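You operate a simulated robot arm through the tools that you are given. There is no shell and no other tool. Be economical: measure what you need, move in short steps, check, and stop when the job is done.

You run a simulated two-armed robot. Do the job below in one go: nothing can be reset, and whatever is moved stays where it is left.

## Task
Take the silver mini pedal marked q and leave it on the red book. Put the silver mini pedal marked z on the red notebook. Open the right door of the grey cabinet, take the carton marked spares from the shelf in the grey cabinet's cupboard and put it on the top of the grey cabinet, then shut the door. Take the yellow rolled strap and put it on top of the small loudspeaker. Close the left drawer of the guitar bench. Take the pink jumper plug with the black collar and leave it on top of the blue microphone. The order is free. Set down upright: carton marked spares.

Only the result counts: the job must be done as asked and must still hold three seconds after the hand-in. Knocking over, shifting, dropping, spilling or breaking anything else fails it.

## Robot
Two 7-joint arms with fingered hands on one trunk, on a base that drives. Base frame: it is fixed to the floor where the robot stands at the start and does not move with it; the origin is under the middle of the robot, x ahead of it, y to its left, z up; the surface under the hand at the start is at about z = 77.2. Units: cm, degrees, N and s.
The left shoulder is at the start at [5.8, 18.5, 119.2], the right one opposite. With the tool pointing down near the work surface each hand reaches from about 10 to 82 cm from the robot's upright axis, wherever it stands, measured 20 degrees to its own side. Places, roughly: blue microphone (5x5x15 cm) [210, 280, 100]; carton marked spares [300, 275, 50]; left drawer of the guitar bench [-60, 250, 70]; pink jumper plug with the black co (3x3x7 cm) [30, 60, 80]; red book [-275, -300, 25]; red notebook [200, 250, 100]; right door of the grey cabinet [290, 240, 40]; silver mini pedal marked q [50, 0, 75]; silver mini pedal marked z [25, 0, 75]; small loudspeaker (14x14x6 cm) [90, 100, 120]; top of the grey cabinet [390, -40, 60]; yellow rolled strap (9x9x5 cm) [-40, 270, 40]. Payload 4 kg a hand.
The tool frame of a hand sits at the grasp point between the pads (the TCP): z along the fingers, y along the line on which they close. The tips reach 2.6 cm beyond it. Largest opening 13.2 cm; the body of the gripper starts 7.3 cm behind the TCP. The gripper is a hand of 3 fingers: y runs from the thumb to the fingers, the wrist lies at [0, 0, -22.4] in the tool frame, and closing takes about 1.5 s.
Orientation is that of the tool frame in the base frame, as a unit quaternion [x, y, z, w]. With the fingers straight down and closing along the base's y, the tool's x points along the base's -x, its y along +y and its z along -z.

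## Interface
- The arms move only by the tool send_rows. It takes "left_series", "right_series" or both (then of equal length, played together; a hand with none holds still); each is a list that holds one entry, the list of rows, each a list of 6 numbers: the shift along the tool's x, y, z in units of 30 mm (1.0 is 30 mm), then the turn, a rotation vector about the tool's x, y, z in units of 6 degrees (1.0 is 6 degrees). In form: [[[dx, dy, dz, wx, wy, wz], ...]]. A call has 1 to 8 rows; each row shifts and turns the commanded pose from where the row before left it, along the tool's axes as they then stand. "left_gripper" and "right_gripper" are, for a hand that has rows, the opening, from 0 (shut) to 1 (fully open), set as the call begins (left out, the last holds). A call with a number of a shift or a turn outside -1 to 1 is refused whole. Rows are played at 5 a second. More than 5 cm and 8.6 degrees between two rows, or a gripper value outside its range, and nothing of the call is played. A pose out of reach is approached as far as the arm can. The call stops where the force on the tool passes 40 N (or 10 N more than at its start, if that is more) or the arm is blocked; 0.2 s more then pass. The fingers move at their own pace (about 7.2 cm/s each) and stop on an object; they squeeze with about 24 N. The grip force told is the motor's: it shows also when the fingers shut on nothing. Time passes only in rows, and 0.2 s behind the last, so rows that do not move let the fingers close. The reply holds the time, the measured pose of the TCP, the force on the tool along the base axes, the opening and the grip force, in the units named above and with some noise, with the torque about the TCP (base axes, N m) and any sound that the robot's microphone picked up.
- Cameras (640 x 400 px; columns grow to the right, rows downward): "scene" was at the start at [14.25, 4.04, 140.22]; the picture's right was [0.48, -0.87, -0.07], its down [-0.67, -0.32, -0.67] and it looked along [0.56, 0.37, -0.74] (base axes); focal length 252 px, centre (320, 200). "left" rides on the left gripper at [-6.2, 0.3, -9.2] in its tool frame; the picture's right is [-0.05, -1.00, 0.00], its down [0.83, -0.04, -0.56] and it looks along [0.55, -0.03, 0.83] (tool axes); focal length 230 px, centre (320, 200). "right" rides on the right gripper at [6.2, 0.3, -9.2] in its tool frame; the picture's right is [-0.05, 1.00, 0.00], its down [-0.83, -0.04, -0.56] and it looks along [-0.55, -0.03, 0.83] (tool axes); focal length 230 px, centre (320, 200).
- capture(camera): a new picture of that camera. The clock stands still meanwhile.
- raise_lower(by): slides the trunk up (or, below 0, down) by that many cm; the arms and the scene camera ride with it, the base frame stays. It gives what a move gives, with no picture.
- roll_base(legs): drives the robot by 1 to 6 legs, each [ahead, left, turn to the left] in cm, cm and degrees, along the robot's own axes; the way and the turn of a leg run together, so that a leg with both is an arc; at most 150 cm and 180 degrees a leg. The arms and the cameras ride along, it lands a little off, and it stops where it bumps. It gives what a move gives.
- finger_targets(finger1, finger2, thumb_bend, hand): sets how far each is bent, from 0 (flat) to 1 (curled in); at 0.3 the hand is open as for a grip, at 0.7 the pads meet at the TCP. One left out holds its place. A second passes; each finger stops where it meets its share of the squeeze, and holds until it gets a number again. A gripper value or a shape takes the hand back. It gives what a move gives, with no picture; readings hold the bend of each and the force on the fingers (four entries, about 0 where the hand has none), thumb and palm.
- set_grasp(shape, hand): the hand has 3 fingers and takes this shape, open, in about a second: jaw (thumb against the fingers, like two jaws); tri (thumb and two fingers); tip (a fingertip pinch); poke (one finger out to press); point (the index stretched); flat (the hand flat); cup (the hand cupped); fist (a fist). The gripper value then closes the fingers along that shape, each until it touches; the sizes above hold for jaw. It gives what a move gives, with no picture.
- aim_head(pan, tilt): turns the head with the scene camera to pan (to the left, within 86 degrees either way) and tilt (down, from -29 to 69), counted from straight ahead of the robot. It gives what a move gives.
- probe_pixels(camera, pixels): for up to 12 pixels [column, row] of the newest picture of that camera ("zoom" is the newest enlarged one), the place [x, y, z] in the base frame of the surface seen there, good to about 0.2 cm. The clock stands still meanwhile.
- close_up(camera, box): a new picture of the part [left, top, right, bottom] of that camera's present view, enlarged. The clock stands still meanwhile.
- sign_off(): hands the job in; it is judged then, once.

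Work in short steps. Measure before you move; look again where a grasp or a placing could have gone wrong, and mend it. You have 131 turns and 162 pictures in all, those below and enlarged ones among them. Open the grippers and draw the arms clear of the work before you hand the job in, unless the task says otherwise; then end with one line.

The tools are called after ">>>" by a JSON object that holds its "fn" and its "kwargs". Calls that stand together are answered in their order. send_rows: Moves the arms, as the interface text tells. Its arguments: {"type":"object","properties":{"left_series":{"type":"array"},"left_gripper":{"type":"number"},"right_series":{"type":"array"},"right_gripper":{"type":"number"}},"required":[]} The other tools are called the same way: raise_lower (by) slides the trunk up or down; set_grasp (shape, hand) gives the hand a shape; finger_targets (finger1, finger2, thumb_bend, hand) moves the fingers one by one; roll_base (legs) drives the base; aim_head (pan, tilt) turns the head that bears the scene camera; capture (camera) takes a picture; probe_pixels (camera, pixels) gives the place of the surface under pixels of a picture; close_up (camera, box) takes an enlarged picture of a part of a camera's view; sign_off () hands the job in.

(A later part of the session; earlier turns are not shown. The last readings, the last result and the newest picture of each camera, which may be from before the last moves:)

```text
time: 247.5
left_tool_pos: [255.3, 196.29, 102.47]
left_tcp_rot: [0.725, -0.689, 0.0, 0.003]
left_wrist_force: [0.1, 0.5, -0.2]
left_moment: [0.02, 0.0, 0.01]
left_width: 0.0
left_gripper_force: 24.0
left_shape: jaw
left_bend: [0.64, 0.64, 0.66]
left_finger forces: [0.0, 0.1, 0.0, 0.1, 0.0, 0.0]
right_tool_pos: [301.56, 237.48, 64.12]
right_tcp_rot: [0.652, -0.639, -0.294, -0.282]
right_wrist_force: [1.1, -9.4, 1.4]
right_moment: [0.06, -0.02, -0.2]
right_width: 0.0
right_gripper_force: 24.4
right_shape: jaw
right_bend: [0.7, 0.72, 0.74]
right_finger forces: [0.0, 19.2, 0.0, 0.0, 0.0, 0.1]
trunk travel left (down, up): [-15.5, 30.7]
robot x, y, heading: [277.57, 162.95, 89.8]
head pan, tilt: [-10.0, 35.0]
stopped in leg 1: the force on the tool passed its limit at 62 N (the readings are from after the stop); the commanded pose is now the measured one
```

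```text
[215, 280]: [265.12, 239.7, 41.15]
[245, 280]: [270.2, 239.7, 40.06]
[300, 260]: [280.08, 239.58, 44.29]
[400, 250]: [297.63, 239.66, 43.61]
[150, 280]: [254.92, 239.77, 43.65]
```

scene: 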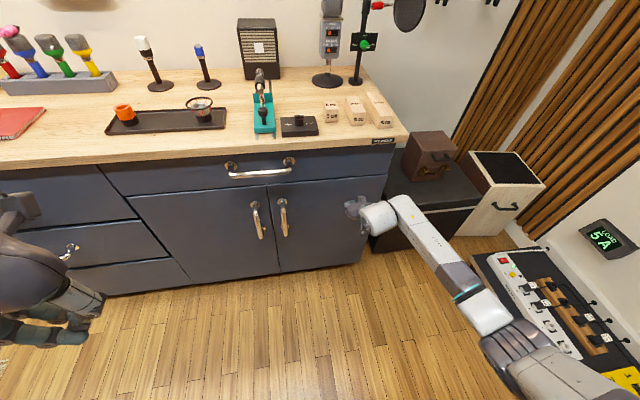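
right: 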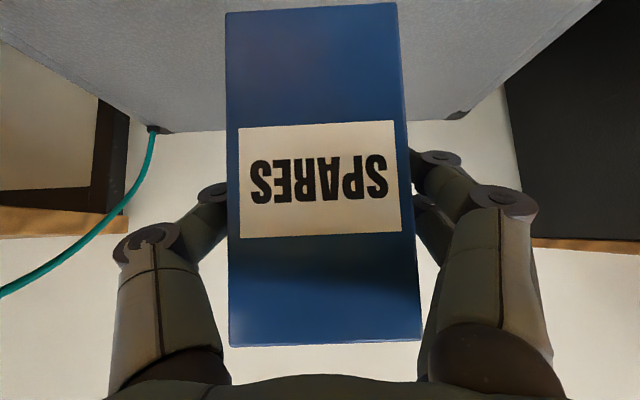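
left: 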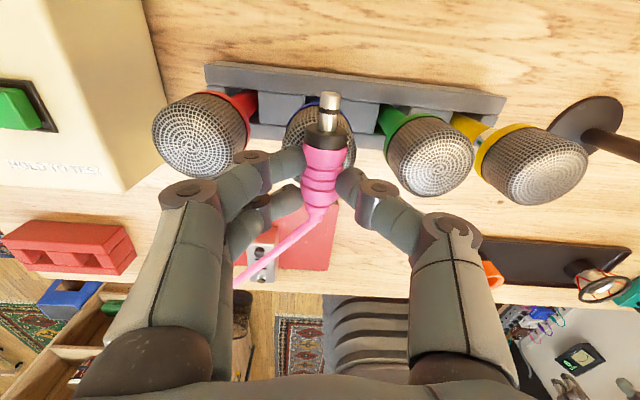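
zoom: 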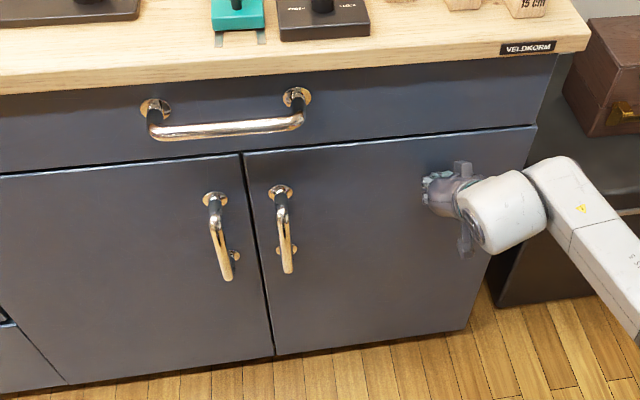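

All door points read y≈239.6–239.7: shut. I back off, fold the right hand upright, and slide left along the aisle to the guitar bench.

>>> {"fn": "roll_base", "kwargs": {"legs": [[-16, 0, 0]]}}

>>> {"fn": "send_rows", "kwargs": {"right_series": [[[0.2, 0, -0.8, 0, 1, 0], [0.2, 0, -0.8, 0, 1, 0], [0.2, 0, -0.8, 0, 1, 0], [0, 0, -0.8, 0, 1, 0], [0, 0, -0.8, 0, 1, 0], [0, 0, -0.8, 0, 1, 0], [0, 0, -0.8, 0, 1, 0], [0, 0, -0.8, 0, 1, 0]]], "right_gripper": 0.5}}

>>> {"fn": "roll_base", "kwargs": {"legs": [[0, 150, 0], [0, 150, 0], [0, 25, 0]]}}

>>> {"fn": "aim_head", "kwargs": {"pan": 5, "tilt": 30}}

>>> {"fn": "capture", "kwargs": {"camera": "scene"}}

```text
time: 248.9
left_tool_pos: [255.33, 180.17, 102.61]
left_tcp_rot: [0.725, -0.688, 0.0, 0.004]
left_wrist_force: [0.4, -0.3, -0.5]
left_moment: [0.02, 0.0, 0.01]
left_width: 0.0
left_gripper_force: 24.3
left_shape: jaw
left_bend: [0.64, 0.64, 0.66]
left_finger forces: [0.0, 0.1, 0.1, 0.0, 0.0, 0.0]
right_tool_pos: [301.57, 221.57, 64.15]
right_tcp_rot: [0.652, -0.638, -0.297, -0.282]
right_wrist_force: [-0.4, -0.1, -0.4]
right_moment: [0.02, -0.01, 0.02]
right_width: 0.0
right_gripper_force: 23.8
right_shape: jaw
right_bend: [0.7, 0.71, 0.74]
right_finger forces: [0.0, 0.0, 0.0, 0.0, 0.0, 0.0]
trunk travel left (down, up): [-15.5, 30.7]
robot x, y, heading: [276.9, 147.26, 90.0]
head pan, tilt: [-10.0, 35.0]
```

```text
time: 250.7
left_tool_pos: [255.25, 180.33, 102.55]
left_tcp_rot: [0.725, -0.689, 0.0, 0.004]
left_wrist_force: [0.2, 0.0, 0.3]
left_moment: [0.01, -0.01, 0.03]
left_width: 0.0
left_gripper_force: 23.7
left_shape: jaw
left_bend: [0.64, 0.64, 0.66]
left_finger forces: [0.0, 0.0, 0.1, 0.0, 0.1, 0.1]
right_tool_pos: [302.18, 211.75, 79.49]
right_tcp_rot: [0.717, -0.697, -0.005, 0.004]
right_wrist_force: [-0.8, -0.7, 0.4]
right_moment: [0.02, 0.0, -0.02]
right_width: 6.59
right_gripper_force: 0.0
right_shape: jaw
right_bend: [0.73, 0.73, 0.7]
right_finger forces: [0.1, 0.0, 0.0, 0.0, 0.0, 0.0]
trunk travel left (down, up): [-15.5, 30.7]
robot x, y, heading: [277.24, 147.37, 90.0]
head pan, tilt: [-10.0, 35.0]
```

```text
time: 266.6
left_tool_pos: [-68.72, 179.06, 102.57]
left_tcp_rot: [0.723, -0.691, 0.002, 0.003]
left_wrist_force: [0.2, -1.1, 0.1]
left_moment: [0.0, -0.02, 0.0]
left_width: 0.0
left_gripper_force: 24.1
left_shape: jaw
left_bend: [0.64, 0.64, 0.66]
left_finger forces: [0.1, 0.0, 0.1, 0.0, 0.0, 0.0]
right_tool_pos: [-21.7, 210.24, 79.61]
right_tcp_rot: [0.713, -0.701, -0.006, 0.002]
right_wrist_force: [0.1, 0.4, 0.1]
right_moment: [0.04, -0.02, 0.0]
right_width: 6.58
right_gripper_force: 0.1
right_shape: jaw
right_bend: [0.73, 0.73, 0.7]
right_finger forces: [0.0, 0.0, 0.0, 0.1, 0.1, 0.0]
trunk travel left (down, up): [-15.5, 30.7]
robot x, y, heading: [-47.02, 146.1, 89.9]
head pan, tilt: [-10.0, 35.0]
```

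```text
time: 267.3
left_tool_pos: [-68.59, 179.19, 102.56]
left_tcp_rot: [0.723, -0.691, 0.001, 0.004]
left_wrist_force: [0.9, -0.7, 0.4]
left_moment: [0.02, 0.01, 0.01]
left_width: 0.0
left_gripper_force: 23.5
left_shape: jaw
left_bend: [0.64, 0.64, 0.66]
left_finger forces: [0.0, 0.0, 0.0, 0.1, 0.0, 0.0]
right_tool_pos: [-21.62, 210.07, 79.34]
right_tcp_rot: [0.713, -0.701, -0.005, 0.002]
right_wrist_force: [1.1, 0.3, -0.6]
right_moment: [0.0, -0.01, -0.02]
right_width: 6.58
right_gripper_force: 0.0
right_shape: jaw
right_bend: [0.73, 0.73, 0.7]
right_finger forces: [0.1, 0.1, 0.0, 0.0, 0.0, 0.0]
trunk travel left (down, up): [-15.5, 30.7]
robot x, y, heading: [-46.76, 146.15, 89.9]
head pan, tilt: [5.0, 30.0]
```

```text
55 pictures are left
```

scene: 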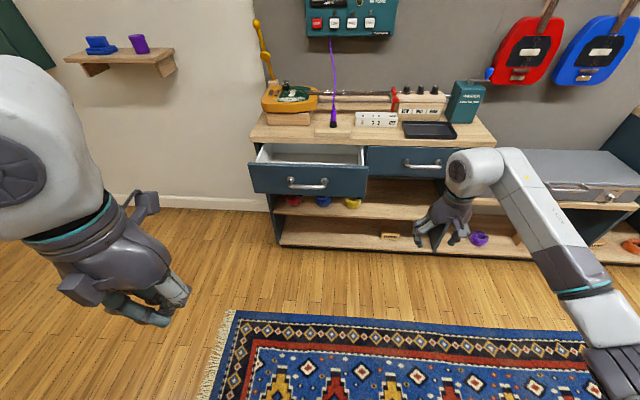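

The left drawer stands open; the yellow strap is at (352,202) on the shelf beneath. Measure both.

>>> {"fn": "close_up", "kwargs": {"camera": "scene", "box": [240, 130, 460, 250]}}

>>> {"fn": "probe_pixels", "kwargs": {"camera": "scene", "pixels": [[252, 178], [308, 178], [366, 180], [308, 187], [352, 200], [346, 203], [360, 203], [352, 207], [322, 201], [380, 205], [365, 218], [420, 195]]}}

```text
2.91 times, centred on (350, 190) of scene
```

zoom: 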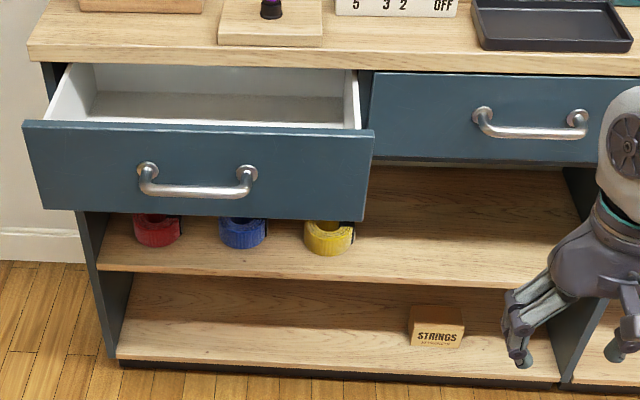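

```text
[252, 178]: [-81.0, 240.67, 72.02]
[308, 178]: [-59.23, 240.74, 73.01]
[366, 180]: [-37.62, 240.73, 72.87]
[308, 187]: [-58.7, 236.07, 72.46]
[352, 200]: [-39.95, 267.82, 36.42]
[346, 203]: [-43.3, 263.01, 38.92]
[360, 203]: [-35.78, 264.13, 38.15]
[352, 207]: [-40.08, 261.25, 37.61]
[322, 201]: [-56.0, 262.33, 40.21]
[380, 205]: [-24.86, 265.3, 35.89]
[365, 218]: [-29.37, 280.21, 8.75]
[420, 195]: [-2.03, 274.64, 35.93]
```

Drawer front at y=240.7 (closed ≈254.7). I close the right fingers, pitch the hand forward, align at x≈−45, z≈71 beside the handle.

>>> {"fn": "send_rows", "kwargs": {"right_series": [[[-0.9, 0, 0, 0, 0, 0], [-0.9, 0, 0, 0, 0, 0], [-0.9, 0, 0, 0, 0, 0], [0, 0, 0, 0, 0, 0]]], "right_gripper": 0}}

>>> {"fn": "send_rows", "kwargs": {"right_series": [[[0, 0, 0, 0, -1, 0], [0, 0, 0, 0, -1, 0], [0, 0, 0, 0, -1, 0], [0, 0, 0, 0, -1, 0], [0, 0, 0, 0, -1, 0], [0, 0, 0, 0, -1, 0], [0, 0, 0, 0, -1, 0], [0, 0, 0, 0, -1, 0]]]}}

>>> {"fn": "roll_base", "kwargs": {"legs": [[0, 22, 0]]}}

>>> {"fn": "raise_lower", "kwargs": {"by": -8}}

>>> {"fn": "capture", "kwargs": {"camera": "scene"}}

```text
time: 268.3
left_tool_pos: [-68.57, 179.06, 102.61]
left_tcp_rot: [0.723, -0.691, 0.0, 0.003]
left_wrist_force: [0.6, 0.4, -0.4]
left_moment: [-0.01, 0.01, -0.01]
left_width: 0.02
left_gripper_force: 24.1
left_shape: jaw
left_bend: [0.64, 0.64, 0.66]
left_finger forces: [0.0, 0.0, 0.1, 0.0, 0.0, 0.0]
right_tool_pos: [-21.8, 218.23, 79.53]
right_tcp_rot: [0.714, -0.7, -0.006, 0.003]
right_wrist_force: [0.0, -0.3, -0.6]
right_moment: [-0.03, -0.02, 0.01]
right_width: 0.0
right_gripper_force: 24.1
right_shape: jaw
right_bend: [0.63, 0.63, 0.66]
right_finger forces: [0.1, 0.1, 0.1, 0.0, 0.0, 0.0]
trunk travel left (down, up): [-15.5, 30.7]
robot x, y, heading: [-47.08, 145.94, 89.6]
head pan, tilt: [5.0, 30.0]
```

```text
time: 270.1
left_tool_pos: [-68.56, 179.12, 102.45]
left_tcp_rot: [0.723, -0.691, -0.001, 0.003]
left_wrist_force: [0.6, 0.2, 0.3]
left_moment: [-0.01, 0.01, 0.02]
left_width: 0.0
left_gripper_force: 24.1
left_shape: jaw
left_bend: [0.64, 0.64, 0.66]
left_finger forces: [0.1, 0.0, 0.0, 0.1, 0.0, 0.0]
right_tool_pos: [-21.76, 218.25, 79.43]
right_tcp_rot: [0.649, -0.64, -0.298, -0.283]
right_wrist_force: [-0.4, 0.8, -0.2]
right_moment: [-0.03, 0.02, -0.02]
right_width: 0.0
right_gripper_force: 24.3
right_shape: jaw
right_bend: [0.63, 0.63, 0.66]
right_finger forces: [0.0, 0.0, 0.0, 0.1, 0.0, 0.1]
trunk travel left (down, up): [-15.5, 30.7]
robot x, y, heading: [-46.84, 145.89, 89.7]
head pan, tilt: [5.0, 30.0]
```

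```text
time: 271.8
left_tool_pos: [-90.79, 179.19, 102.52]
left_tcp_rot: [0.723, -0.691, 0.0, 0.004]
left_wrist_force: [0.2, -0.3, 0.3]
left_moment: [-0.02, -0.01, 0.02]
left_width: 0.01
left_gripper_force: 24.0
left_shape: jaw
left_bend: [0.64, 0.64, 0.66]
left_finger forces: [0.0, 0.2, 0.1, 0.0, 0.0, 0.0]
right_tool_pos: [-44.03, 218.41, 79.5]
right_tcp_rot: [0.65, -0.641, -0.294, -0.283]
right_wrist_force: [0.5, -0.7, -1.1]
right_moment: [-0.01, -0.01, 0.0]
right_width: 0.0
right_gripper_force: 24.1
right_shape: jaw
right_bend: [0.63, 0.63, 0.66]
right_finger forces: [0.1, 0.0, 0.0, 0.0, 0.1, 0.0]
trunk travel left (down, up): [-15.5, 30.7]
robot x, y, heading: [-69.35, 146.11, 89.8]
head pan, tilt: [5.0, 30.0]
```

```text
time: 273.0
left_tool_pos: [-90.81, 179.04, 94.69]
left_tcp_rot: [0.723, -0.691, -0.001, 0.002]
left_wrist_force: [0.1, -0.8, 0.6]
left_moment: [0.01, -0.01, -0.05]
left_width: 0.0
left_gripper_force: 24.4
left_shape: jaw
left_bend: [0.64, 0.64, 0.66]
left_finger forces: [0.0, 0.1, 0.0, 0.0, 0.0, 0.0]
right_tool_pos: [-43.91, 218.26, 71.75]
right_tcp_rot: [0.65, -0.64, -0.296, -0.283]
right_wrist_force: [0.2, -0.4, 0.7]
right_moment: [-0.05, -0.02, 0.0]
right_width: 0.01
right_gripper_force: 23.8
right_shape: jaw
right_bend: [0.63, 0.63, 0.66]
right_finger forces: [0.0, 0.1, 0.1, 0.1, 0.1, 0.0]
trunk travel left (down, up): [-7.5, 38.7]
robot x, y, heading: [-69.37, 146.53, 89.6]
head pan, tilt: [5.0, 30.0]
```

```text
53 pictures are left
```

scene: 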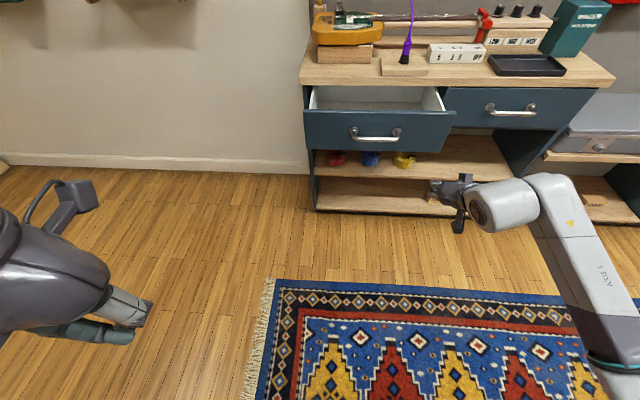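

Aligned right of the handle. Drive forward 34 cm to push the drawer in.

>>> {"fn": "roll_base", "kwargs": {"legs": [[20, 0, 0], [12, 0, 0], [4, 0, 0]]}}

>>> {"fn": "capture", "kwargs": {"camera": "scene"}}

>>> {"fn": "probe_pixels", "kwargs": {"camera": "scene", "pixels": [[320, 140], [400, 140], [480, 140], [560, 140], [340, 150], [540, 130]]}}

```text
time: 276.0
left_tool_pos: [-90.64, 214.53, 94.59]
left_tcp_rot: [0.723, -0.691, 0.0, 0.004]
left_wrist_force: [-0.1, -0.2, -0.1]
left_moment: [-0.01, -0.03, 0.02]
left_width: 0.01
left_gripper_force: 24.4
left_shape: jaw
left_bend: [0.64, 0.64, 0.66]
left_finger forces: [0.1, 0.1, 0.1, 0.0, 0.0, 0.0]
right_tool_pos: [-44.38, 253.22, 71.19]
right_tcp_rot: [0.654, -0.641, -0.293, -0.274]
right_wrist_force: [1.3, -8.0, 1.4]
right_moment: [0.08, -0.03, -0.13]
right_width: 0.01
right_gripper_force: 23.3
right_shape: jaw
right_bend: [0.67, 0.72, 0.74]
right_finger forces: [0.0, 0.0, 0.0, 0.0, 0.1, 0.1]
trunk travel left (down, up): [-7.5, 38.7]
robot x, y, heading: [-69.18, 181.56, 89.6]
head pan, tilt: [5.0, 30.0]
stopped in leg 3: the force on the tool passed its limit at 77 N (the readings are from after the stop); the commanded pose is now the measured one
```

```text
52 pictures are left
```

scene: 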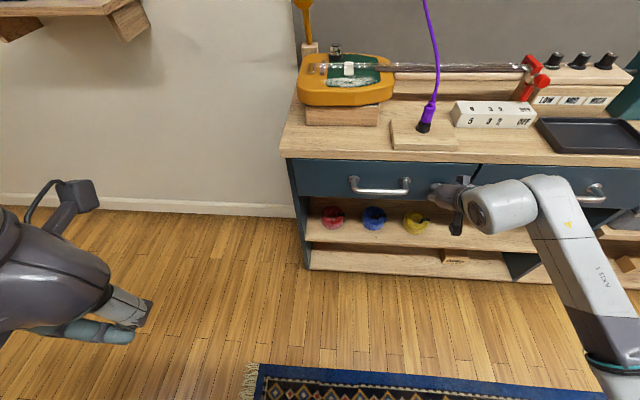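

```text
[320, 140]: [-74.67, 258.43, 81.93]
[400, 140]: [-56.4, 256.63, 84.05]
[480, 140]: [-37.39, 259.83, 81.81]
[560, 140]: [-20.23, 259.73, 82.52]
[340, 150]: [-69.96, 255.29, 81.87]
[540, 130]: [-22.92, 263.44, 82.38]
```

Drawer seems flush. I verify it, then back off and lower the right hand toward the strap's height with the fingers open.

>>> {"fn": "probe_pixels", "kwargs": {"camera": "scene", "pixels": [[330, 180], [430, 175], [600, 175], [560, 177], [415, 214], [415, 220], [402, 220], [427, 220]]}}

>>> {"fn": "roll_base", "kwargs": {"legs": [[-18, -4.4, 0.4]]}}

>>> {"fn": "raise_lower", "kwargs": {"by": -7.3}}

>>> {"fn": "send_rows", "kwargs": {"right_series": [[[0.73, 0, 0.68, 0, 0, 0], [0.73, 0, 0.68, 0, 0, 0], [0.73, 0, 0.68, 0, 0, 0], [0.73, 0, 0.68, 0, 0, 0], [0.73, 0, 0.68, 0, 0, 0], [0.73, 0, 0.68, 0, 0, 0], [0.73, 0, 0.68, 0, 0, 0], [0.73, 0, 0.68, 0, 0, 0]]], "right_gripper": 0.88}}

>>> {"fn": "capture", "kwargs": {"camera": "scene"}}

```text
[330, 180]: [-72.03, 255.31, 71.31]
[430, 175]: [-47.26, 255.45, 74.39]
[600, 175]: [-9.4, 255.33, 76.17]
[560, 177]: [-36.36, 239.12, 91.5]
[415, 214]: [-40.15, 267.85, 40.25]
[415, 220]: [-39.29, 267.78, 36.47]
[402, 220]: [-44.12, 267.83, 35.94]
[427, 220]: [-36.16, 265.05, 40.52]
```

```text
time: 277.5
left_tool_pos: [-86.42, 196.24, 94.52]
left_tcp_rot: [0.725, -0.689, 0.0, 0.004]
left_wrist_force: [0.3, 0.3, 0.5]
left_moment: [0.01, 0.02, 0.04]
left_width: 0.0
left_gripper_force: 23.8
left_shape: jaw
left_bend: [0.64, 0.64, 0.66]
left_finger forces: [0.0, 0.1, 0.0, 0.1, 0.0, 0.0]
right_tool_pos: [-40.42, 235.27, 71.22]
right_tcp_rot: [0.656, -0.638, -0.295, -0.273]
right_wrist_force: [0.3, -0.4, 0.3]
right_moment: [-0.01, 0.03, -0.01]
right_width: 0.0
right_gripper_force: 23.8
right_shape: jaw
right_bend: [0.67, 0.71, 0.74]
right_finger forces: [0.0, 0.0, 0.1, 0.0, 0.0, 0.0]
trunk travel left (down, up): [-7.5, 38.7]
robot x, y, heading: [-65.2, 163.72, 90.0]
head pan, tilt: [5.0, 30.0]
```

```text
time: 278.6
left_tool_pos: [-86.53, 196.32, 87.3]
left_tcp_rot: [0.725, -0.688, -0.001, 0.003]
left_wrist_force: [0.6, 0.7, -0.3]
left_moment: [0.04, 0.01, -0.01]
left_width: 0.0
left_gripper_force: 23.8
left_shape: jaw
left_bend: [0.64, 0.64, 0.66]
left_finger forces: [0.0, 0.0, 0.1, 0.0, 0.1, 0.0]
right_tool_pos: [-40.44, 235.4, 64.1]
right_tcp_rot: [0.656, -0.638, -0.295, -0.275]
right_wrist_force: [-0.2, -0.2, -0.5]
right_moment: [0.01, -0.04, -0.02]
right_width: 0.0
right_gripper_force: 24.0
right_shape: jaw
right_bend: [0.67, 0.71, 0.73]
right_finger forces: [0.0, 0.0, 0.0, 0.1, 0.1, 0.1]
trunk travel left (down, up): [-0.2, 46.0]
robot x, y, heading: [-64.39, 163.7, 89.9]
head pan, tilt: [5.0, 30.0]
```

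```text
time: 280.4
left_tool_pos: [-86.66, 196.57, 87.1]
left_tcp_rot: [0.726, -0.688, 0.001, 0.003]
left_wrist_force: [-1.4, 0.7, -0.2]
left_moment: [0.01, -0.01, -0.01]
left_width: 0.0
left_gripper_force: 24.3
left_shape: jaw
left_bend: [0.64, 0.64, 0.66]
left_finger forces: [0.0, 0.0, 0.0, 0.1, 0.0, 0.0]
right_tool_pos: [-43.01, 236.17, 44.26]
right_tcp_rot: [0.661, -0.638, -0.298, -0.261]
right_wrist_force: [0.8, -0.8, -0.5]
right_moment: [0.11, 0.0, 0.0]
right_width: 11.61
right_gripper_force: 0.0
right_shape: jaw
right_bend: [0.51, 0.51, 0.47]
right_finger forces: [0.0, 0.1, 0.1, 0.0, 0.0, 0.0]
right hand out of reach, approached as far as the arm can: row 6, 7, 8
trunk travel left (down, up): [-0.2, 46.0]
robot x, y, heading: [-64.69, 163.17, 90.0]
head pan, tilt: [5.0, 30.0]
```

```text
51 pictures are left
```

scene: 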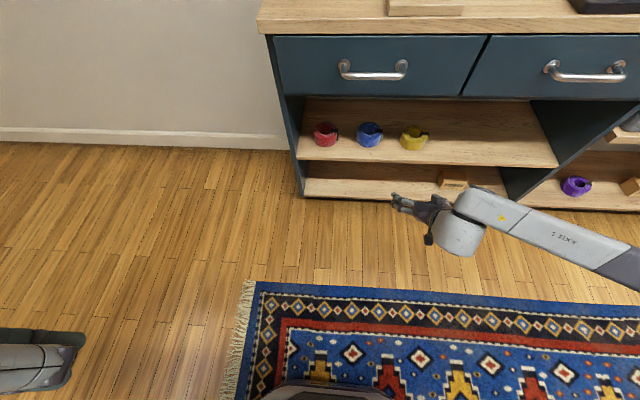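

Both drawer fronts read y≈255.3, so it's shut. The hand needs ~5 cm lower; I extend further while lowering, easing the pitch slightly.

>>> {"fn": "send_rows", "kwargs": {"right_series": [[[-0.6, -0.2, 0.64, 0, 0, 0], [-0.6, -0.2, 0.64, 0, 0, 0], [-0.6, -0.2, 0.64, 0, 0, 0], [0.4, 0, 0.38, 0, 0, 0], [0.4, 0, 0.38, 0, 0.4, 0], [0.4, 0, 0.38, 0, 0.4, 0], [0.3, 0, 0.3, 0, 0.3, 0]]]}}

>>> {"fn": "capture", "kwargs": {"camera": "right"}}

```text
time: 282.1
left_tool_pos: [-86.47, 196.42, 87.28]
left_tcp_rot: [0.726, -0.688, 0.002, 0.004]
left_wrist_force: [0.7, 0.0, -0.7]
left_moment: [0.01, -0.02, 0.01]
left_width: 0.01
left_gripper_force: 23.9
left_shape: jaw
left_bend: [0.64, 0.64, 0.66]
left_finger forces: [0.0, 0.0, 0.0, 0.0, 0.0, 0.1]
right_tool_pos: [-41.64, 243.97, 37.82]
right_tcp_rot: [0.672, -0.654, -0.255, -0.235]
right_wrist_force: [-0.2, 0.4, -0.4]
right_moment: [0.02, -0.01, 0.0]
right_width: 11.59
right_gripper_force: 0.0
right_shape: jaw
right_bend: [0.51, 0.51, 0.47]
right_finger forces: [0.0, 0.1, 0.0, 0.0, 0.0, 0.1]
trunk travel left (down, up): [-0.2, 46.0]
robot x, y, heading: [-64.69, 163.31, 90.2]
head pan, tilt: [5.0, 30.0]
```

```text
50 pictures are left
```

right: 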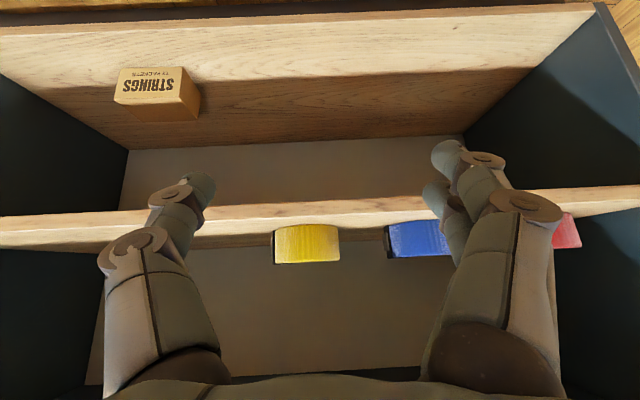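

z is now low enough. I raise 1.2 cm for shelf clearance, probe the drawer's underside, and drive to the strap.

>>> {"fn": "probe_pixels", "kwargs": {"camera": "scene", "pixels": [[400, 91], [400, 98], [500, 93], [410, 165], [480, 166], [500, 215], [580, 240]]}}

>>> {"fn": "send_rows", "kwargs": {"right_series": [[[-0.26, 0, -0.3, 0, 0, 0], [0, 0, 0, 0, 0, 0]]]}}

>>> {"fn": "roll_base", "kwargs": {"legs": [[8, -1.9, 0]]}}

>>> {"fn": "capture", "kwargs": {"camera": "right"}}

```text
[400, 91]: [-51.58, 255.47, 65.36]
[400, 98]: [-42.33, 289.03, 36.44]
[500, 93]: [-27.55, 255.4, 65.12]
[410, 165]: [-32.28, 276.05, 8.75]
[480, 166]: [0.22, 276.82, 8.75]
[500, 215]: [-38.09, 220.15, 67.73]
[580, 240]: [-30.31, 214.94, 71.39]
```

```text
time: 282.6
left_tool_pos: [-86.49, 196.39, 87.24]
left_tcp_rot: [0.726, -0.688, 0.001, 0.004]
left_wrist_force: [0.0, -0.2, 0.5]
left_moment: [-0.01, -0.01, -0.01]
left_width: 0.01
left_gripper_force: 23.8
left_shape: jaw
left_bend: [0.64, 0.64, 0.66]
left_finger forces: [0.0, 0.0, 0.1, 0.1, 0.0, 0.0]
right_tool_pos: [-41.57, 243.99, 39.04]
right_tcp_rot: [0.672, -0.653, -0.256, -0.236]
right_wrist_force: [-0.2, 0.3, -0.6]
right_moment: [0.0, -0.02, -0.01]
right_width: 11.58
right_gripper_force: 0.0
right_shape: jaw
right_bend: [0.51, 0.51, 0.47]
right_finger forces: [0.0, 0.0, 0.0, 0.1, 0.0, 0.1]
trunk travel left (down, up): [-0.2, 46.0]
robot x, y, heading: [-64.73, 163.69, 90.0]
head pan, tilt: [5.0, 30.0]
```

```text
time: 283.7
left_tool_pos: [-84.59, 204.52, 87.28]
left_tcp_rot: [0.725, -0.689, 0.001, 0.004]
left_wrist_force: [0.7, -0.4, -0.2]
left_moment: [-0.05, -0.02, 0.01]
left_width: 0.0
left_gripper_force: 24.4
left_shape: jaw
left_bend: [0.64, 0.64, 0.66]
left_finger forces: [0.0, 0.0, 0.0, 0.0, 0.0, 0.0]
right_tool_pos: [-39.7, 252.12, 39.0]
right_tcp_rot: [0.672, -0.654, -0.255, -0.236]
right_wrist_force: [-0.4, 0.1, 0.2]
right_moment: [0.0, 0.05, -0.04]
right_width: 11.63
right_gripper_force: 0.1
right_shape: jaw
right_bend: [0.51, 0.51, 0.47]
right_finger forces: [0.1, 0.1, 0.0, 0.0, 0.0, 0.1]
trunk travel left (down, up): [-0.2, 46.0]
robot x, y, heading: [-62.89, 171.25, 90.0]
head pan, tilt: [5.0, 30.0]
```

```text
49 pictures are left
```

right: 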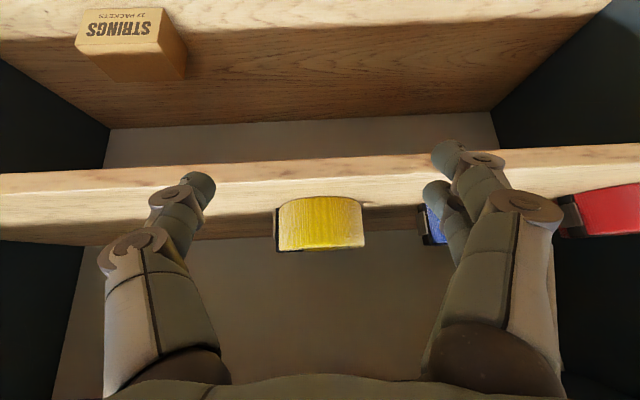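

Well centred. Drive 13 cm forward, and close on the strap.

>>> {"fn": "roll_base", "kwargs": {"legs": [[13, 0, 0]]}}

>>> {"fn": "send_rows", "kwargs": {"right_series": [[[0, 0, 0, 0, 0, 0], [0, 0, 0, 0, 0, 0], [0, 0, 0, 0, 0, 0], [0, 0, 0, 0, 0, 0], [0, 0, 0, 0, 0, 0], [0, 0, 0, 0, 0, 0]]], "right_gripper": 0}}

>>> {"fn": "capture", "kwargs": {"camera": "right"}}

```text
time: 285.0
left_tool_pos: [-84.78, 217.32, 87.25]
left_tcp_rot: [0.725, -0.688, 0.001, 0.005]
left_wrist_force: [0.8, 0.2, -0.5]
left_moment: [-0.04, -0.02, 0.0]
left_width: 0.0
left_gripper_force: 24.2
left_shape: jaw
left_bend: [0.64, 0.64, 0.66]
left_finger forces: [0.0, 0.0, 0.0, 0.0, 0.1, 0.0]
right_tool_pos: [-39.74, 264.95, 39.13]
right_tcp_rot: [0.672, -0.654, -0.255, -0.235]
right_wrist_force: [0.5, -0.1, -0.2]
right_moment: [-0.01, 0.01, 0.01]
right_width: 11.6
right_gripper_force: 0.0
right_shape: jaw
right_bend: [0.5, 0.51, 0.47]
right_finger forces: [0.0, 0.0, 0.0, 0.1, 0.0, 0.1]
trunk travel left (down, up): [-0.2, 46.0]
robot x, y, heading: [-62.79, 184.4, 89.8]
head pan, tilt: [5.0, 30.0]
```

```text
time: 286.4
left_tool_pos: [-84.7, 217.38, 87.22]
left_tcp_rot: [0.725, -0.688, 0.001, 0.004]
left_wrist_force: [-0.2, 0.9, 1.1]
left_moment: [0.0, 0.0, -0.02]
left_width: 0.0
left_gripper_force: 24.6
left_shape: jaw
left_bend: [0.64, 0.64, 0.66]
left_finger forces: [0.0, 0.1, 0.0, 0.0, 0.0, 0.0]
right_tool_pos: [-39.75, 264.93, 39.12]
right_tcp_rot: [0.671, -0.654, -0.255, -0.237]
right_wrist_force: [1.9, 0.3, 0.7]
right_moment: [-0.01, 0.06, 0.01]
right_width: 7.93
right_gripper_force: 24.1
right_shape: jaw
right_bend: [0.71, 0.72, 0.72]
right_finger forces: [10.5, 10.9, 0.1, 0.1, 21.0, 0.0]
trunk travel left (down, up): [-0.2, 46.0]
robot x, y, heading: [-62.43, 184.34, 90.0]
head pan, tilt: [5.0, 30.0]
```

```text
48 pictures are left
```

right: 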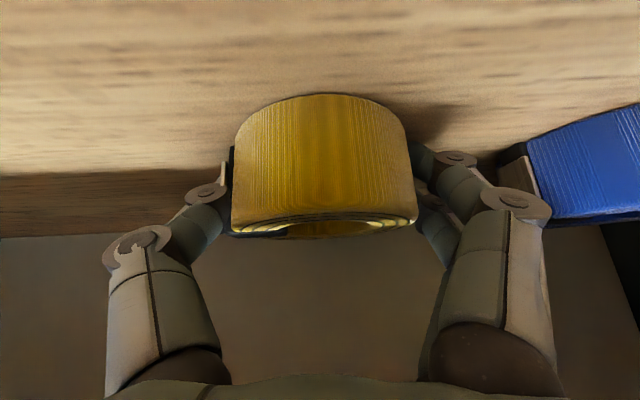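

Strap gripped (7.9 cm). Lift 1.2 cm, back out, raise the trunk, and look at the bookshelf for the loudspeaker.

>>> {"fn": "send_rows", "kwargs": {"right_series": [[[-0.26, 0, -0.3, 0, 0, 0], [0, 0, 0, 0, 0, 0]]]}}

>>> {"fn": "roll_base", "kwargs": {"legs": [[-25, 0, 0], [-10, 0, 0]]}}

>>> {"fn": "raise_lower", "kwargs": {"by": 45}}

>>> {"fn": "roll_base", "kwargs": {"legs": [[0, -115, 0]]}}

>>> {"fn": "aim_head", "kwargs": {"pan": -86, "tilt": 20}}

>>> {"fn": "capture", "kwargs": {"camera": "scene"}}

>>> {"fn": "capture", "kwargs": {"camera": "right"}}

```text
time: 287.0
left_tool_pos: [-84.51, 217.41, 87.19]
left_tcp_rot: [0.725, -0.688, 0.0, 0.004]
left_wrist_force: [-0.2, 0.9, -0.2]
left_moment: [-0.01, -0.01, 0.02]
left_width: 0.02
left_gripper_force: 24.0
left_shape: jaw
left_bend: [0.64, 0.64, 0.66]
left_finger forces: [0.0, 0.0, 0.1, 0.0, 0.0, 0.0]
right_tool_pos: [-39.86, 265.04, 40.19]
right_tcp_rot: [0.673, -0.653, -0.255, -0.235]
right_wrist_force: [0.2, 0.4, -1.3]
right_moment: [-0.02, -0.02, 0.03]
right_width: 7.95
right_gripper_force: 23.9
right_shape: jaw
right_bend: [0.71, 0.72, 0.72]
right_finger forces: [10.6, 11.0, 0.0, 0.1, 20.5, 0.0]
trunk travel left (down, up): [-0.2, 46.0]
robot x, y, heading: [-62.74, 184.46, 90.2]
head pan, tilt: [5.0, 30.0]
```

```text
time: 289.6
left_tool_pos: [-84.44, 182.19, 87.27]
left_tcp_rot: [0.724, -0.69, 0.0, 0.004]
left_wrist_force: [0.8, -0.6, 0.5]
left_moment: [0.03, -0.02, 0.03]
left_width: 0.01
left_gripper_force: 23.5
left_shape: jaw
left_bend: [0.64, 0.64, 0.66]
left_finger forces: [0.1, 0.0, 0.1, 0.0, 0.0, 0.0]
right_tool_pos: [-39.56, 229.77, 40.33]
right_tcp_rot: [0.671, -0.655, -0.255, -0.236]
right_wrist_force: [0.4, -0.2, -1.4]
right_moment: [-0.01, 0.03, -0.02]
right_width: 7.94
right_gripper_force: 23.6
right_shape: jaw
right_bend: [0.71, 0.72, 0.72]
right_finger forces: [10.6, 11.2, 0.0, 0.0, 20.5, 0.0]
trunk travel left (down, up): [-0.2, 46.0]
robot x, y, heading: [-62.75, 149.23, 90.0]
head pan, tilt: [5.0, 30.0]
```

```text
refused: 45 is not a number from -40 to 40
```

```text
time: 295.4
left_tool_pos: [29.81, 181.93, 87.25]
left_tcp_rot: [0.721, -0.693, 0.001, 0.005]
left_wrist_force: [0.0, -0.4, 0.1]
left_moment: [-0.03, 0.0, -0.03]
left_width: 0.0
left_gripper_force: 24.4
left_shape: jaw
left_bend: [0.64, 0.64, 0.66]
left_finger forces: [0.0, 0.0, 0.0, 0.0, 0.0, 0.1]
right_tool_pos: [75.14, 229.25, 40.36]
right_tcp_rot: [0.669, -0.657, -0.255, -0.237]
right_wrist_force: [-0.9, 0.7, -1.1]
right_moment: [0.0, -0.01, 0.0]
right_width: 7.92
right_gripper_force: 23.9
right_shape: jaw
right_bend: [0.71, 0.72, 0.72]
right_finger forces: [10.7, 11.2, 0.0, 0.0, 20.5, 0.0]
trunk travel left (down, up): [-0.2, 46.0]
robot x, y, heading: [51.09, 148.83, 89.4]
head pan, tilt: [5.0, 30.0]
```

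```text
time: 297.0
left_tool_pos: [29.69, 181.9, 87.14]
left_tcp_rot: [0.722, -0.692, 0.001, 0.005]
left_wrist_force: [0.4, -0.1, -0.6]
left_moment: [-0.02, 0.0, -0.01]
left_width: 0.0
left_gripper_force: 23.6
left_shape: jaw
left_bend: [0.64, 0.64, 0.66]
left_finger forces: [0.0, 0.1, 0.0, 0.1, 0.0, 0.1]
right_tool_pos: [75.16, 229.24, 40.31]
right_tcp_rot: [0.669, -0.657, -0.255, -0.237]
right_wrist_force: [-0.2, -0.5, -1.7]
right_moment: [-0.01, 0.02, 0.01]
right_width: 7.92
right_gripper_force: 24.3
right_shape: jaw
right_bend: [0.71, 0.72, 0.72]
right_finger forces: [10.7, 11.2, 0.0, 0.1, 20.5, 0.0]
trunk travel left (down, up): [-0.2, 46.0]
robot x, y, heading: [51.26, 148.82, 89.6]
head pan, tilt: [-85.9, 20.0]
```

```text
47 pictures are left
```

scene: 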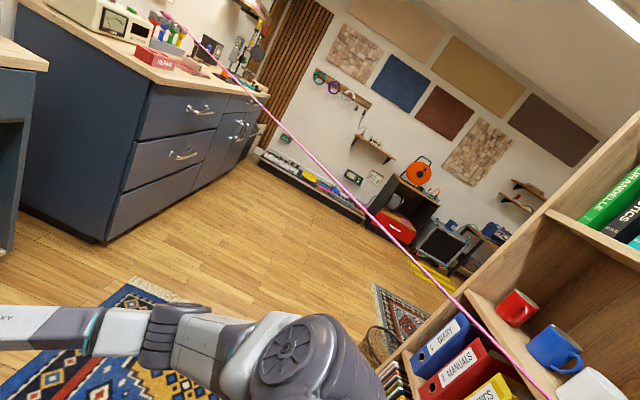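

```text
46 pictures are left
```

right: 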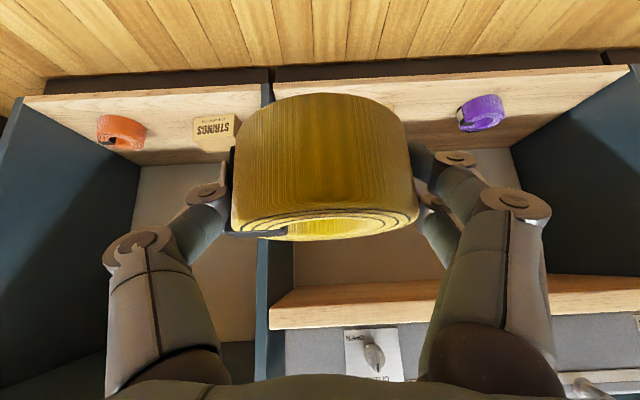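

The arm must be folded before turning in the aisle. I raise the trunk, lift and pull in the right hand, step forward to y≈186, and turn to face the bookshelf.

>>> {"fn": "raise_lower", "kwargs": {"by": 40}}

>>> {"fn": "send_rows", "kwargs": {"right_series": [[[-0.2, 0, -0.9, 0, 0, 0], [-0.2, 0, -0.9, 0, 0, 0], [0.2, 0, -0.9, 0, 0, 0], [0.3, 0, -0.9, 0, 0, 0], [0.4, 0, -0.9, 0, 0, 0], [0.4, 0, -0.9, 0, 0, 0], [0.4, 0, -0.9, 0, 0, 0]]]}}

>>> {"fn": "send_rows", "kwargs": {"right_series": [[[0.4, 0, -0.8, 0, 0, 0], [0.4, 0, -0.8, 0, 0, 0], [0.4, 0, -0.8, 0, 0, 0], [0.4, 0, -0.8, 0, 0, 0], [0.4, 0, -0.8, 0, 0, 0], [0.4, 0, -0.8, 0, 0, 0]]]}}

>>> {"fn": "roll_base", "kwargs": {"legs": [[36, 0, 0], [0, 0, -180]]}}

>>> {"fn": "aim_head", "kwargs": {"pan": 10, "tilt": 15}}

>>> {"fn": "capture", "kwargs": {"camera": "scene"}}

```text
time: 300.9
left_tool_pos: [29.65, 182.06, 127.31]
left_tcp_rot: [0.722, -0.692, 0.001, 0.005]
left_wrist_force: [0.7, 0.2, 0.1]
left_moment: [-0.03, 0.02, 0.0]
left_width: 0.0
left_gripper_force: 23.6
left_shape: jaw
left_bend: [0.64, 0.64, 0.66]
left_finger forces: [0.1, 0.0, 0.1, 0.1, 0.1, 0.0]
right_tool_pos: [75.15, 231.87, 94.15]
right_tcp_rot: [0.647, -0.634, -0.306, -0.292]
right_wrist_force: [-0.1, -0.8, -1.5]
right_moment: [-0.02, -0.01, -0.01]
right_width: 7.95
right_gripper_force: 24.7
right_shape: jaw
right_bend: [0.71, 0.72, 0.72]
right_finger forces: [10.6, 11.2, 0.1, 0.0, 20.4, 0.0]
trunk travel left (down, up): [-40.2, 6.0]
robot x, y, heading: [51.22, 148.98, 89.6]
head pan, tilt: [-85.9, 20.0]
```

```text
time: 302.5
left_tool_pos: [29.81, 181.87, 127.25]
left_tcp_rot: [0.722, -0.692, 0.001, 0.004]
left_wrist_force: [0.7, -0.3, 0.5]
left_moment: [0.03, -0.01, -0.01]
left_width: 0.0
left_gripper_force: 23.5
left_shape: jaw
left_bend: [0.64, 0.64, 0.66]
left_finger forces: [0.0, 0.0, 0.0, 0.0, 0.0, 0.0]
right_tool_pos: [75.74, 214.75, 103.26]
right_tcp_rot: [0.647, -0.634, -0.307, -0.292]
right_wrist_force: [0.1, 0.0, -1.3]
right_moment: [0.0, -0.01, 0.03]
right_width: 7.94
right_gripper_force: 24.3
right_shape: jaw
right_bend: [0.71, 0.72, 0.72]
right_finger forces: [10.5, 11.3, 0.0, 0.1, 20.3, 0.1]
trunk travel left (down, up): [-40.2, 6.0]
robot x, y, heading: [51.33, 148.78, 89.2]
head pan, tilt: [-85.9, 20.0]
```

```text
time: 303.9
left_tool_pos: [29.72, 181.95, 127.22]
left_tcp_rot: [0.722, -0.692, 0.001, 0.004]
left_wrist_force: [-0.2, 0.5, -0.1]
left_moment: [0.03, 0.01, 0.03]
left_width: 0.0
left_gripper_force: 24.0
left_shape: jaw
left_bend: [0.64, 0.64, 0.66]
left_finger forces: [0.0, 0.0, 0.0, 0.1, 0.1, 0.0]
right_tool_pos: [75.95, 199.17, 106.94]
right_tcp_rot: [0.648, -0.633, -0.307, -0.292]
right_wrist_force: [0.7, -0.2, -2.1]
right_moment: [0.0, 0.02, -0.01]
right_width: 7.95
right_gripper_force: 24.3
right_shape: jaw
right_bend: [0.71, 0.72, 0.72]
right_finger forces: [10.6, 11.3, 0.1, 0.0, 20.3, 0.0]
trunk travel left (down, up): [-40.2, 6.0]
robot x, y, heading: [51.05, 148.75, 89.7]
head pan, tilt: [-85.9, 20.0]
```

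```text
time: 313.5
left_tool_pos: [73.43, 151.81, 127.31]
left_tcp_rot: [0.687, 0.727, 0.004, -0.001]
left_wrist_force: [0.6, -0.6, 0.5]
left_moment: [-0.02, -0.01, 0.0]
left_width: 0.01
left_gripper_force: 23.8
left_shape: jaw
left_bend: [0.64, 0.64, 0.66]
left_finger forces: [0.0, 0.1, 0.0, 0.0, 0.0, 0.0]
right_tool_pos: [27.32, 134.04, 107.02]
right_tcp_rot: [0.629, 0.652, -0.289, 0.308]
right_wrist_force: [0.3, -0.3, -1.2]
right_moment: [0.04, 0.01, 0.02]
right_width: 7.93
right_gripper_force: 24.0
right_shape: jaw
right_bend: [0.71, 0.72, 0.73]
right_finger forces: [10.2, 11.2, 0.0, 0.0, 20.0, 0.0]
trunk travel left (down, up): [-40.2, 6.0]
robot x, y, heading: [51.32, 185.13, -89.4]
head pan, tilt: [-85.9, 20.0]
```

```text
time: 315.2
left_tool_pos: [73.4, 151.89, 127.32]
left_tcp_rot: [0.687, 0.727, 0.005, -0.001]
left_wrist_force: [-0.4, 0.6, 0.4]
left_moment: [-0.01, 0.01, 0.02]
left_width: 0.03
left_gripper_force: 24.3
left_shape: jaw
left_bend: [0.64, 0.64, 0.66]
left_finger forces: [0.0, 0.1, 0.0, 0.1, 0.0, 0.1]
right_tool_pos: [27.33, 133.99, 106.98]
right_tcp_rot: [0.629, 0.653, -0.288, 0.308]
right_wrist_force: [0.6, -0.6, -1.0]
right_moment: [0.0, -0.03, -0.02]
right_width: 7.95
right_gripper_force: 23.7
right_shape: jaw
right_bend: [0.71, 0.72, 0.73]
right_finger forces: [10.2, 11.2, 0.0, 0.0, 19.9, 0.0]
trunk travel left (down, up): [-40.2, 6.0]
robot x, y, heading: [51.12, 184.51, -89.4]
head pan, tilt: [10.0, 15.0]
```

```text
45 pictures are left
```

scene: 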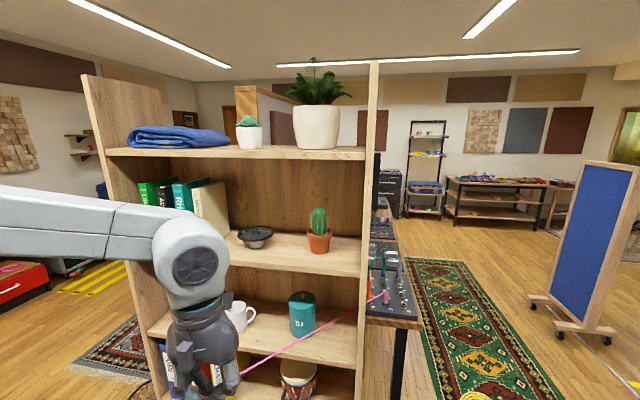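

The small loudspeaker is the black round driver at (255,237). Zoom in and measure it.

>>> {"fn": "close_up", "kwargs": {"camera": "scene", "box": [190, 190, 350, 290]}}

>>> {"fn": "probe_pixels", "kwargs": {"camera": "zoom", "pixels": [[260, 165], [260, 175], [260, 185], [195, 180], [325, 175], [260, 205], [230, 170], [290, 170], [260, 240], [350, 220], [540, 300], [180, 150]]}}

```text
4.00 times, centred on (270, 240) of scene
```

zoom: 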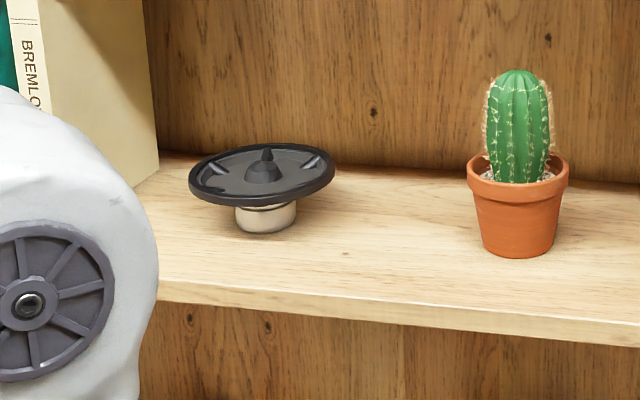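

```text
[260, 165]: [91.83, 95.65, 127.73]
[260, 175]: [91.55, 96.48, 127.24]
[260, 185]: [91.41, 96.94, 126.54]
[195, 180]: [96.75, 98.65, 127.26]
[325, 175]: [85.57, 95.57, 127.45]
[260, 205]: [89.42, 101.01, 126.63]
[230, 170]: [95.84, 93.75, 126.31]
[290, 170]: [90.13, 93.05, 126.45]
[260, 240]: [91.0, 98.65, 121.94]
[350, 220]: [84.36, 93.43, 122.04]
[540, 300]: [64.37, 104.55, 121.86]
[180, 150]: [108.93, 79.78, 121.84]
```

Driver: rim top z≈127.3, centre ≈(91,95), dish ≈126.5. I check the clearance to the shelf above and the shelf front.

>>> {"fn": "probe_pixels", "kwargs": {"camera": "scene", "pixels": [[250, 158], [300, 156], [250, 150], [300, 268], [330, 272], [225, 225], [366, 200], [300, 200]]}}

>>> {"fn": "send_rows", "kwargs": {"right_series": [[[0, 0, 0, 0, 0.8, 0], [0, 0, 0, 0, 0.75, 0], [0, 0, 0, 0, 0, 0]]]}}

>>> {"fn": "capture", "kwargs": {"camera": "right"}}

```text
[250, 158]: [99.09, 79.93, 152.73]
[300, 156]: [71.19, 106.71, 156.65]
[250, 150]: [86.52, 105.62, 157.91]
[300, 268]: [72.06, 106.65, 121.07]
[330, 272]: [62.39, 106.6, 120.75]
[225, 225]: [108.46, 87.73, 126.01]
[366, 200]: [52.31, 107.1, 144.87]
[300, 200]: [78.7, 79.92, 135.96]
```

```text
time: 316.0
left_tool_pos: [73.42, 152.06, 127.24]
left_tcp_rot: [0.687, 0.727, 0.004, 0.0]
left_wrist_force: [-0.3, 0.4, 0.3]
left_moment: [0.02, 0.01, 0.01]
left_width: 0.02
left_gripper_force: 23.3
left_shape: jaw
left_bend: [0.64, 0.64, 0.66]
left_finger forces: [0.0, 0.1, 0.1, 0.0, 0.0, 0.0]
right_tool_pos: [27.18, 134.13, 106.9]
right_tcp_rot: [0.651, 0.675, -0.237, 0.254]
right_wrist_force: [0.0, -0.6, -1.5]
right_moment: [0.02, 0.0, -0.04]
right_width: 7.9
right_gripper_force: 24.2
right_shape: jaw
right_bend: [0.71, 0.72, 0.73]
right_finger forces: [10.3, 11.2, 0.1, 0.0, 20.0, 0.0]
trunk travel left (down, up): [-40.2, 6.0]
robot x, y, heading: [51.38, 184.55, -89.8]
head pan, tilt: [10.0, 15.0]
```

```text
43 pictures are left
```

right: 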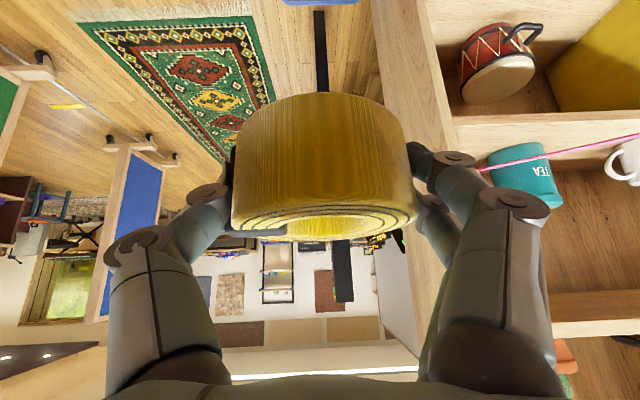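

Upper shelf front edge is at z≈156, so I approach with a flatter pitch (~49°). I raise the hand to z≈133 and shift the base so the hand is at x≈91.

>>> {"fn": "raise_lower", "kwargs": {"by": 5.5}}

>>> {"fn": "send_rows", "kwargs": {"right_series": [[[0, 0, 0, 0, -0.7, 0], [0, 0, 0, 0, -0.7, 0]]]}}

>>> {"fn": "send_rows", "kwargs": {"right_series": [[[-0.98, 0, -0.18, 0, 0, 0], [-0.98, 0, -0.18, 0, 0, 0], [-0.98, 0, -0.18, 0, 0, 0], [-0.98, 0, -0.18, 0, 0, 0], [-0.98, 0, -0.18, 0, 0, 0], [-0.98, 0, -0.18, 0, 0, 0], [-0.98, 0, -0.18, 0, 0, 0], [-0.98, 0, -0.18, 0, 0, 0]]]}}

>>> {"fn": "roll_base", "kwargs": {"legs": [[0, 63, 0]]}}

>>> {"fn": "capture", "kwargs": {"camera": "right"}}

>>> {"fn": "capture", "kwargs": {"camera": "scene"}}

```text
time: 317.0
left_tool_pos: [73.41, 152.06, 132.71]
left_tcp_rot: [0.687, 0.727, 0.004, -0.001]
left_wrist_force: [-0.3, 0.3, -0.8]
left_moment: [0.0, 0.01, 0.01]
left_width: 0.0
left_gripper_force: 24.0
left_shape: jaw
left_bend: [0.64, 0.64, 0.66]
left_finger forces: [0.0, 0.1, 0.0, 0.0, 0.0, 0.0]
right_tool_pos: [27.2, 133.9, 112.45]
right_tcp_rot: [0.651, 0.675, -0.237, 0.254]
right_wrist_force: [-0.3, 0.3, -2.2]
right_moment: [0.03, 0.02, -0.05]
right_width: 7.95
right_gripper_force: 23.8
right_shape: jaw
right_bend: [0.71, 0.72, 0.73]
right_finger forces: [10.2, 11.2, 0.1, 0.0, 19.8, 0.0]
trunk travel left (down, up): [-45.7, 0.5]
robot x, y, heading: [51.34, 184.78, -89.6]
head pan, tilt: [10.0, 15.0]
```

```text
time: 317.6
left_tool_pos: [73.36, 152.01, 132.71]
left_tcp_rot: [0.688, 0.726, 0.004, 0.0]
left_wrist_force: [-0.1, 0.2, -0.3]
left_moment: [-0.02, -0.03, -0.02]
left_width: 0.0
left_gripper_force: 24.1
left_shape: jaw
left_bend: [0.64, 0.64, 0.66]
left_finger forces: [0.0, 0.1, 0.0, 0.0, 0.1, 0.0]
right_tool_pos: [27.24, 134.02, 112.56]
right_tcp_rot: [0.632, 0.654, -0.285, 0.304]
right_wrist_force: [0.6, -1.1, -1.3]
right_moment: [0.06, -0.02, 0.0]
right_width: 7.89
right_gripper_force: 23.8
right_shape: jaw
right_bend: [0.71, 0.72, 0.73]
right_finger forces: [10.3, 11.3, 0.0, 0.0, 19.8, 0.0]
trunk travel left (down, up): [-45.7, 0.5]
robot x, y, heading: [51.33, 184.7, -89.6]
head pan, tilt: [10.0, 15.0]
```

```text
time: 319.4
left_tool_pos: [73.39, 151.97, 132.65]
left_tcp_rot: [0.687, 0.726, 0.005, -0.001]
left_wrist_force: [-0.7, 0.7, -0.1]
left_moment: [0.0, -0.02, -0.02]
left_width: 0.01
left_gripper_force: 23.6
left_shape: jaw
left_bend: [0.64, 0.64, 0.66]
left_finger forces: [0.1, 0.0, 0.1, 0.0, 0.0, 0.1]
right_tool_pos: [27.53, 121.8, 133.04]
right_tcp_rot: [0.632, 0.654, -0.284, 0.302]
right_wrist_force: [0.6, 0.5, -1.3]
right_moment: [0.0, -0.01, -0.01]
right_width: 7.89
right_gripper_force: 23.6
right_shape: jaw
right_bend: [0.71, 0.72, 0.73]
right_finger forces: [10.3, 11.2, 0.0, 0.0, 19.8, 0.0]
trunk travel left (down, up): [-45.7, 0.5]
robot x, y, heading: [51.45, 184.82, -89.7]
head pan, tilt: [10.0, 15.0]
```

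```text
time: 322.9
left_tool_pos: [136.1, 152.45, 132.83]
left_tcp_rot: [0.687, 0.727, 0.005, 0.001]
left_wrist_force: [-0.7, 0.6, -0.3]
left_moment: [-0.03, -0.02, 0.0]
left_width: 0.0
left_gripper_force: 24.4
left_shape: jaw
left_bend: [0.64, 0.64, 0.66]
left_finger forces: [0.0, 0.1, 0.0, 0.0, 0.0, 0.0]
right_tool_pos: [90.42, 122.3, 133.11]
right_tcp_rot: [0.632, 0.655, -0.283, 0.304]
right_wrist_force: [0.2, 0.4, -0.8]
right_moment: [-0.01, 0.04, 0.0]
right_width: 7.94
right_gripper_force: 24.0
right_shape: jaw
right_bend: [0.71, 0.72, 0.73]
right_finger forces: [10.5, 11.2, 0.0, 0.1, 19.8, 0.1]
trunk travel left (down, up): [-45.7, 0.5]
robot x, y, heading: [114.45, 184.9, -89.6]
head pan, tilt: [10.0, 15.0]
```

```text
42 pictures are left
```

right: 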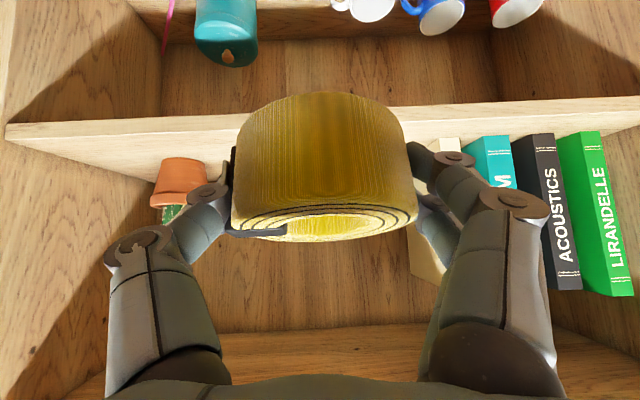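

```text
41 pictures are left
```

scene: 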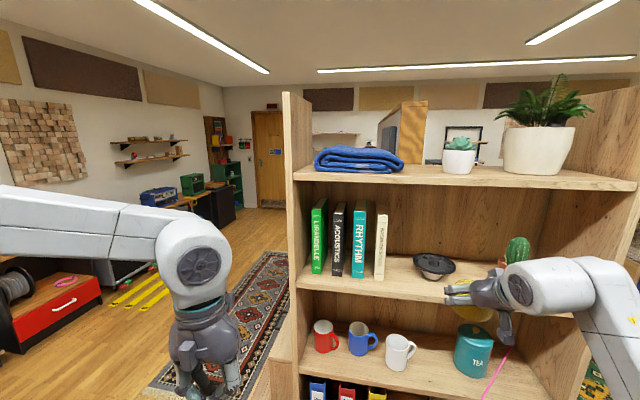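

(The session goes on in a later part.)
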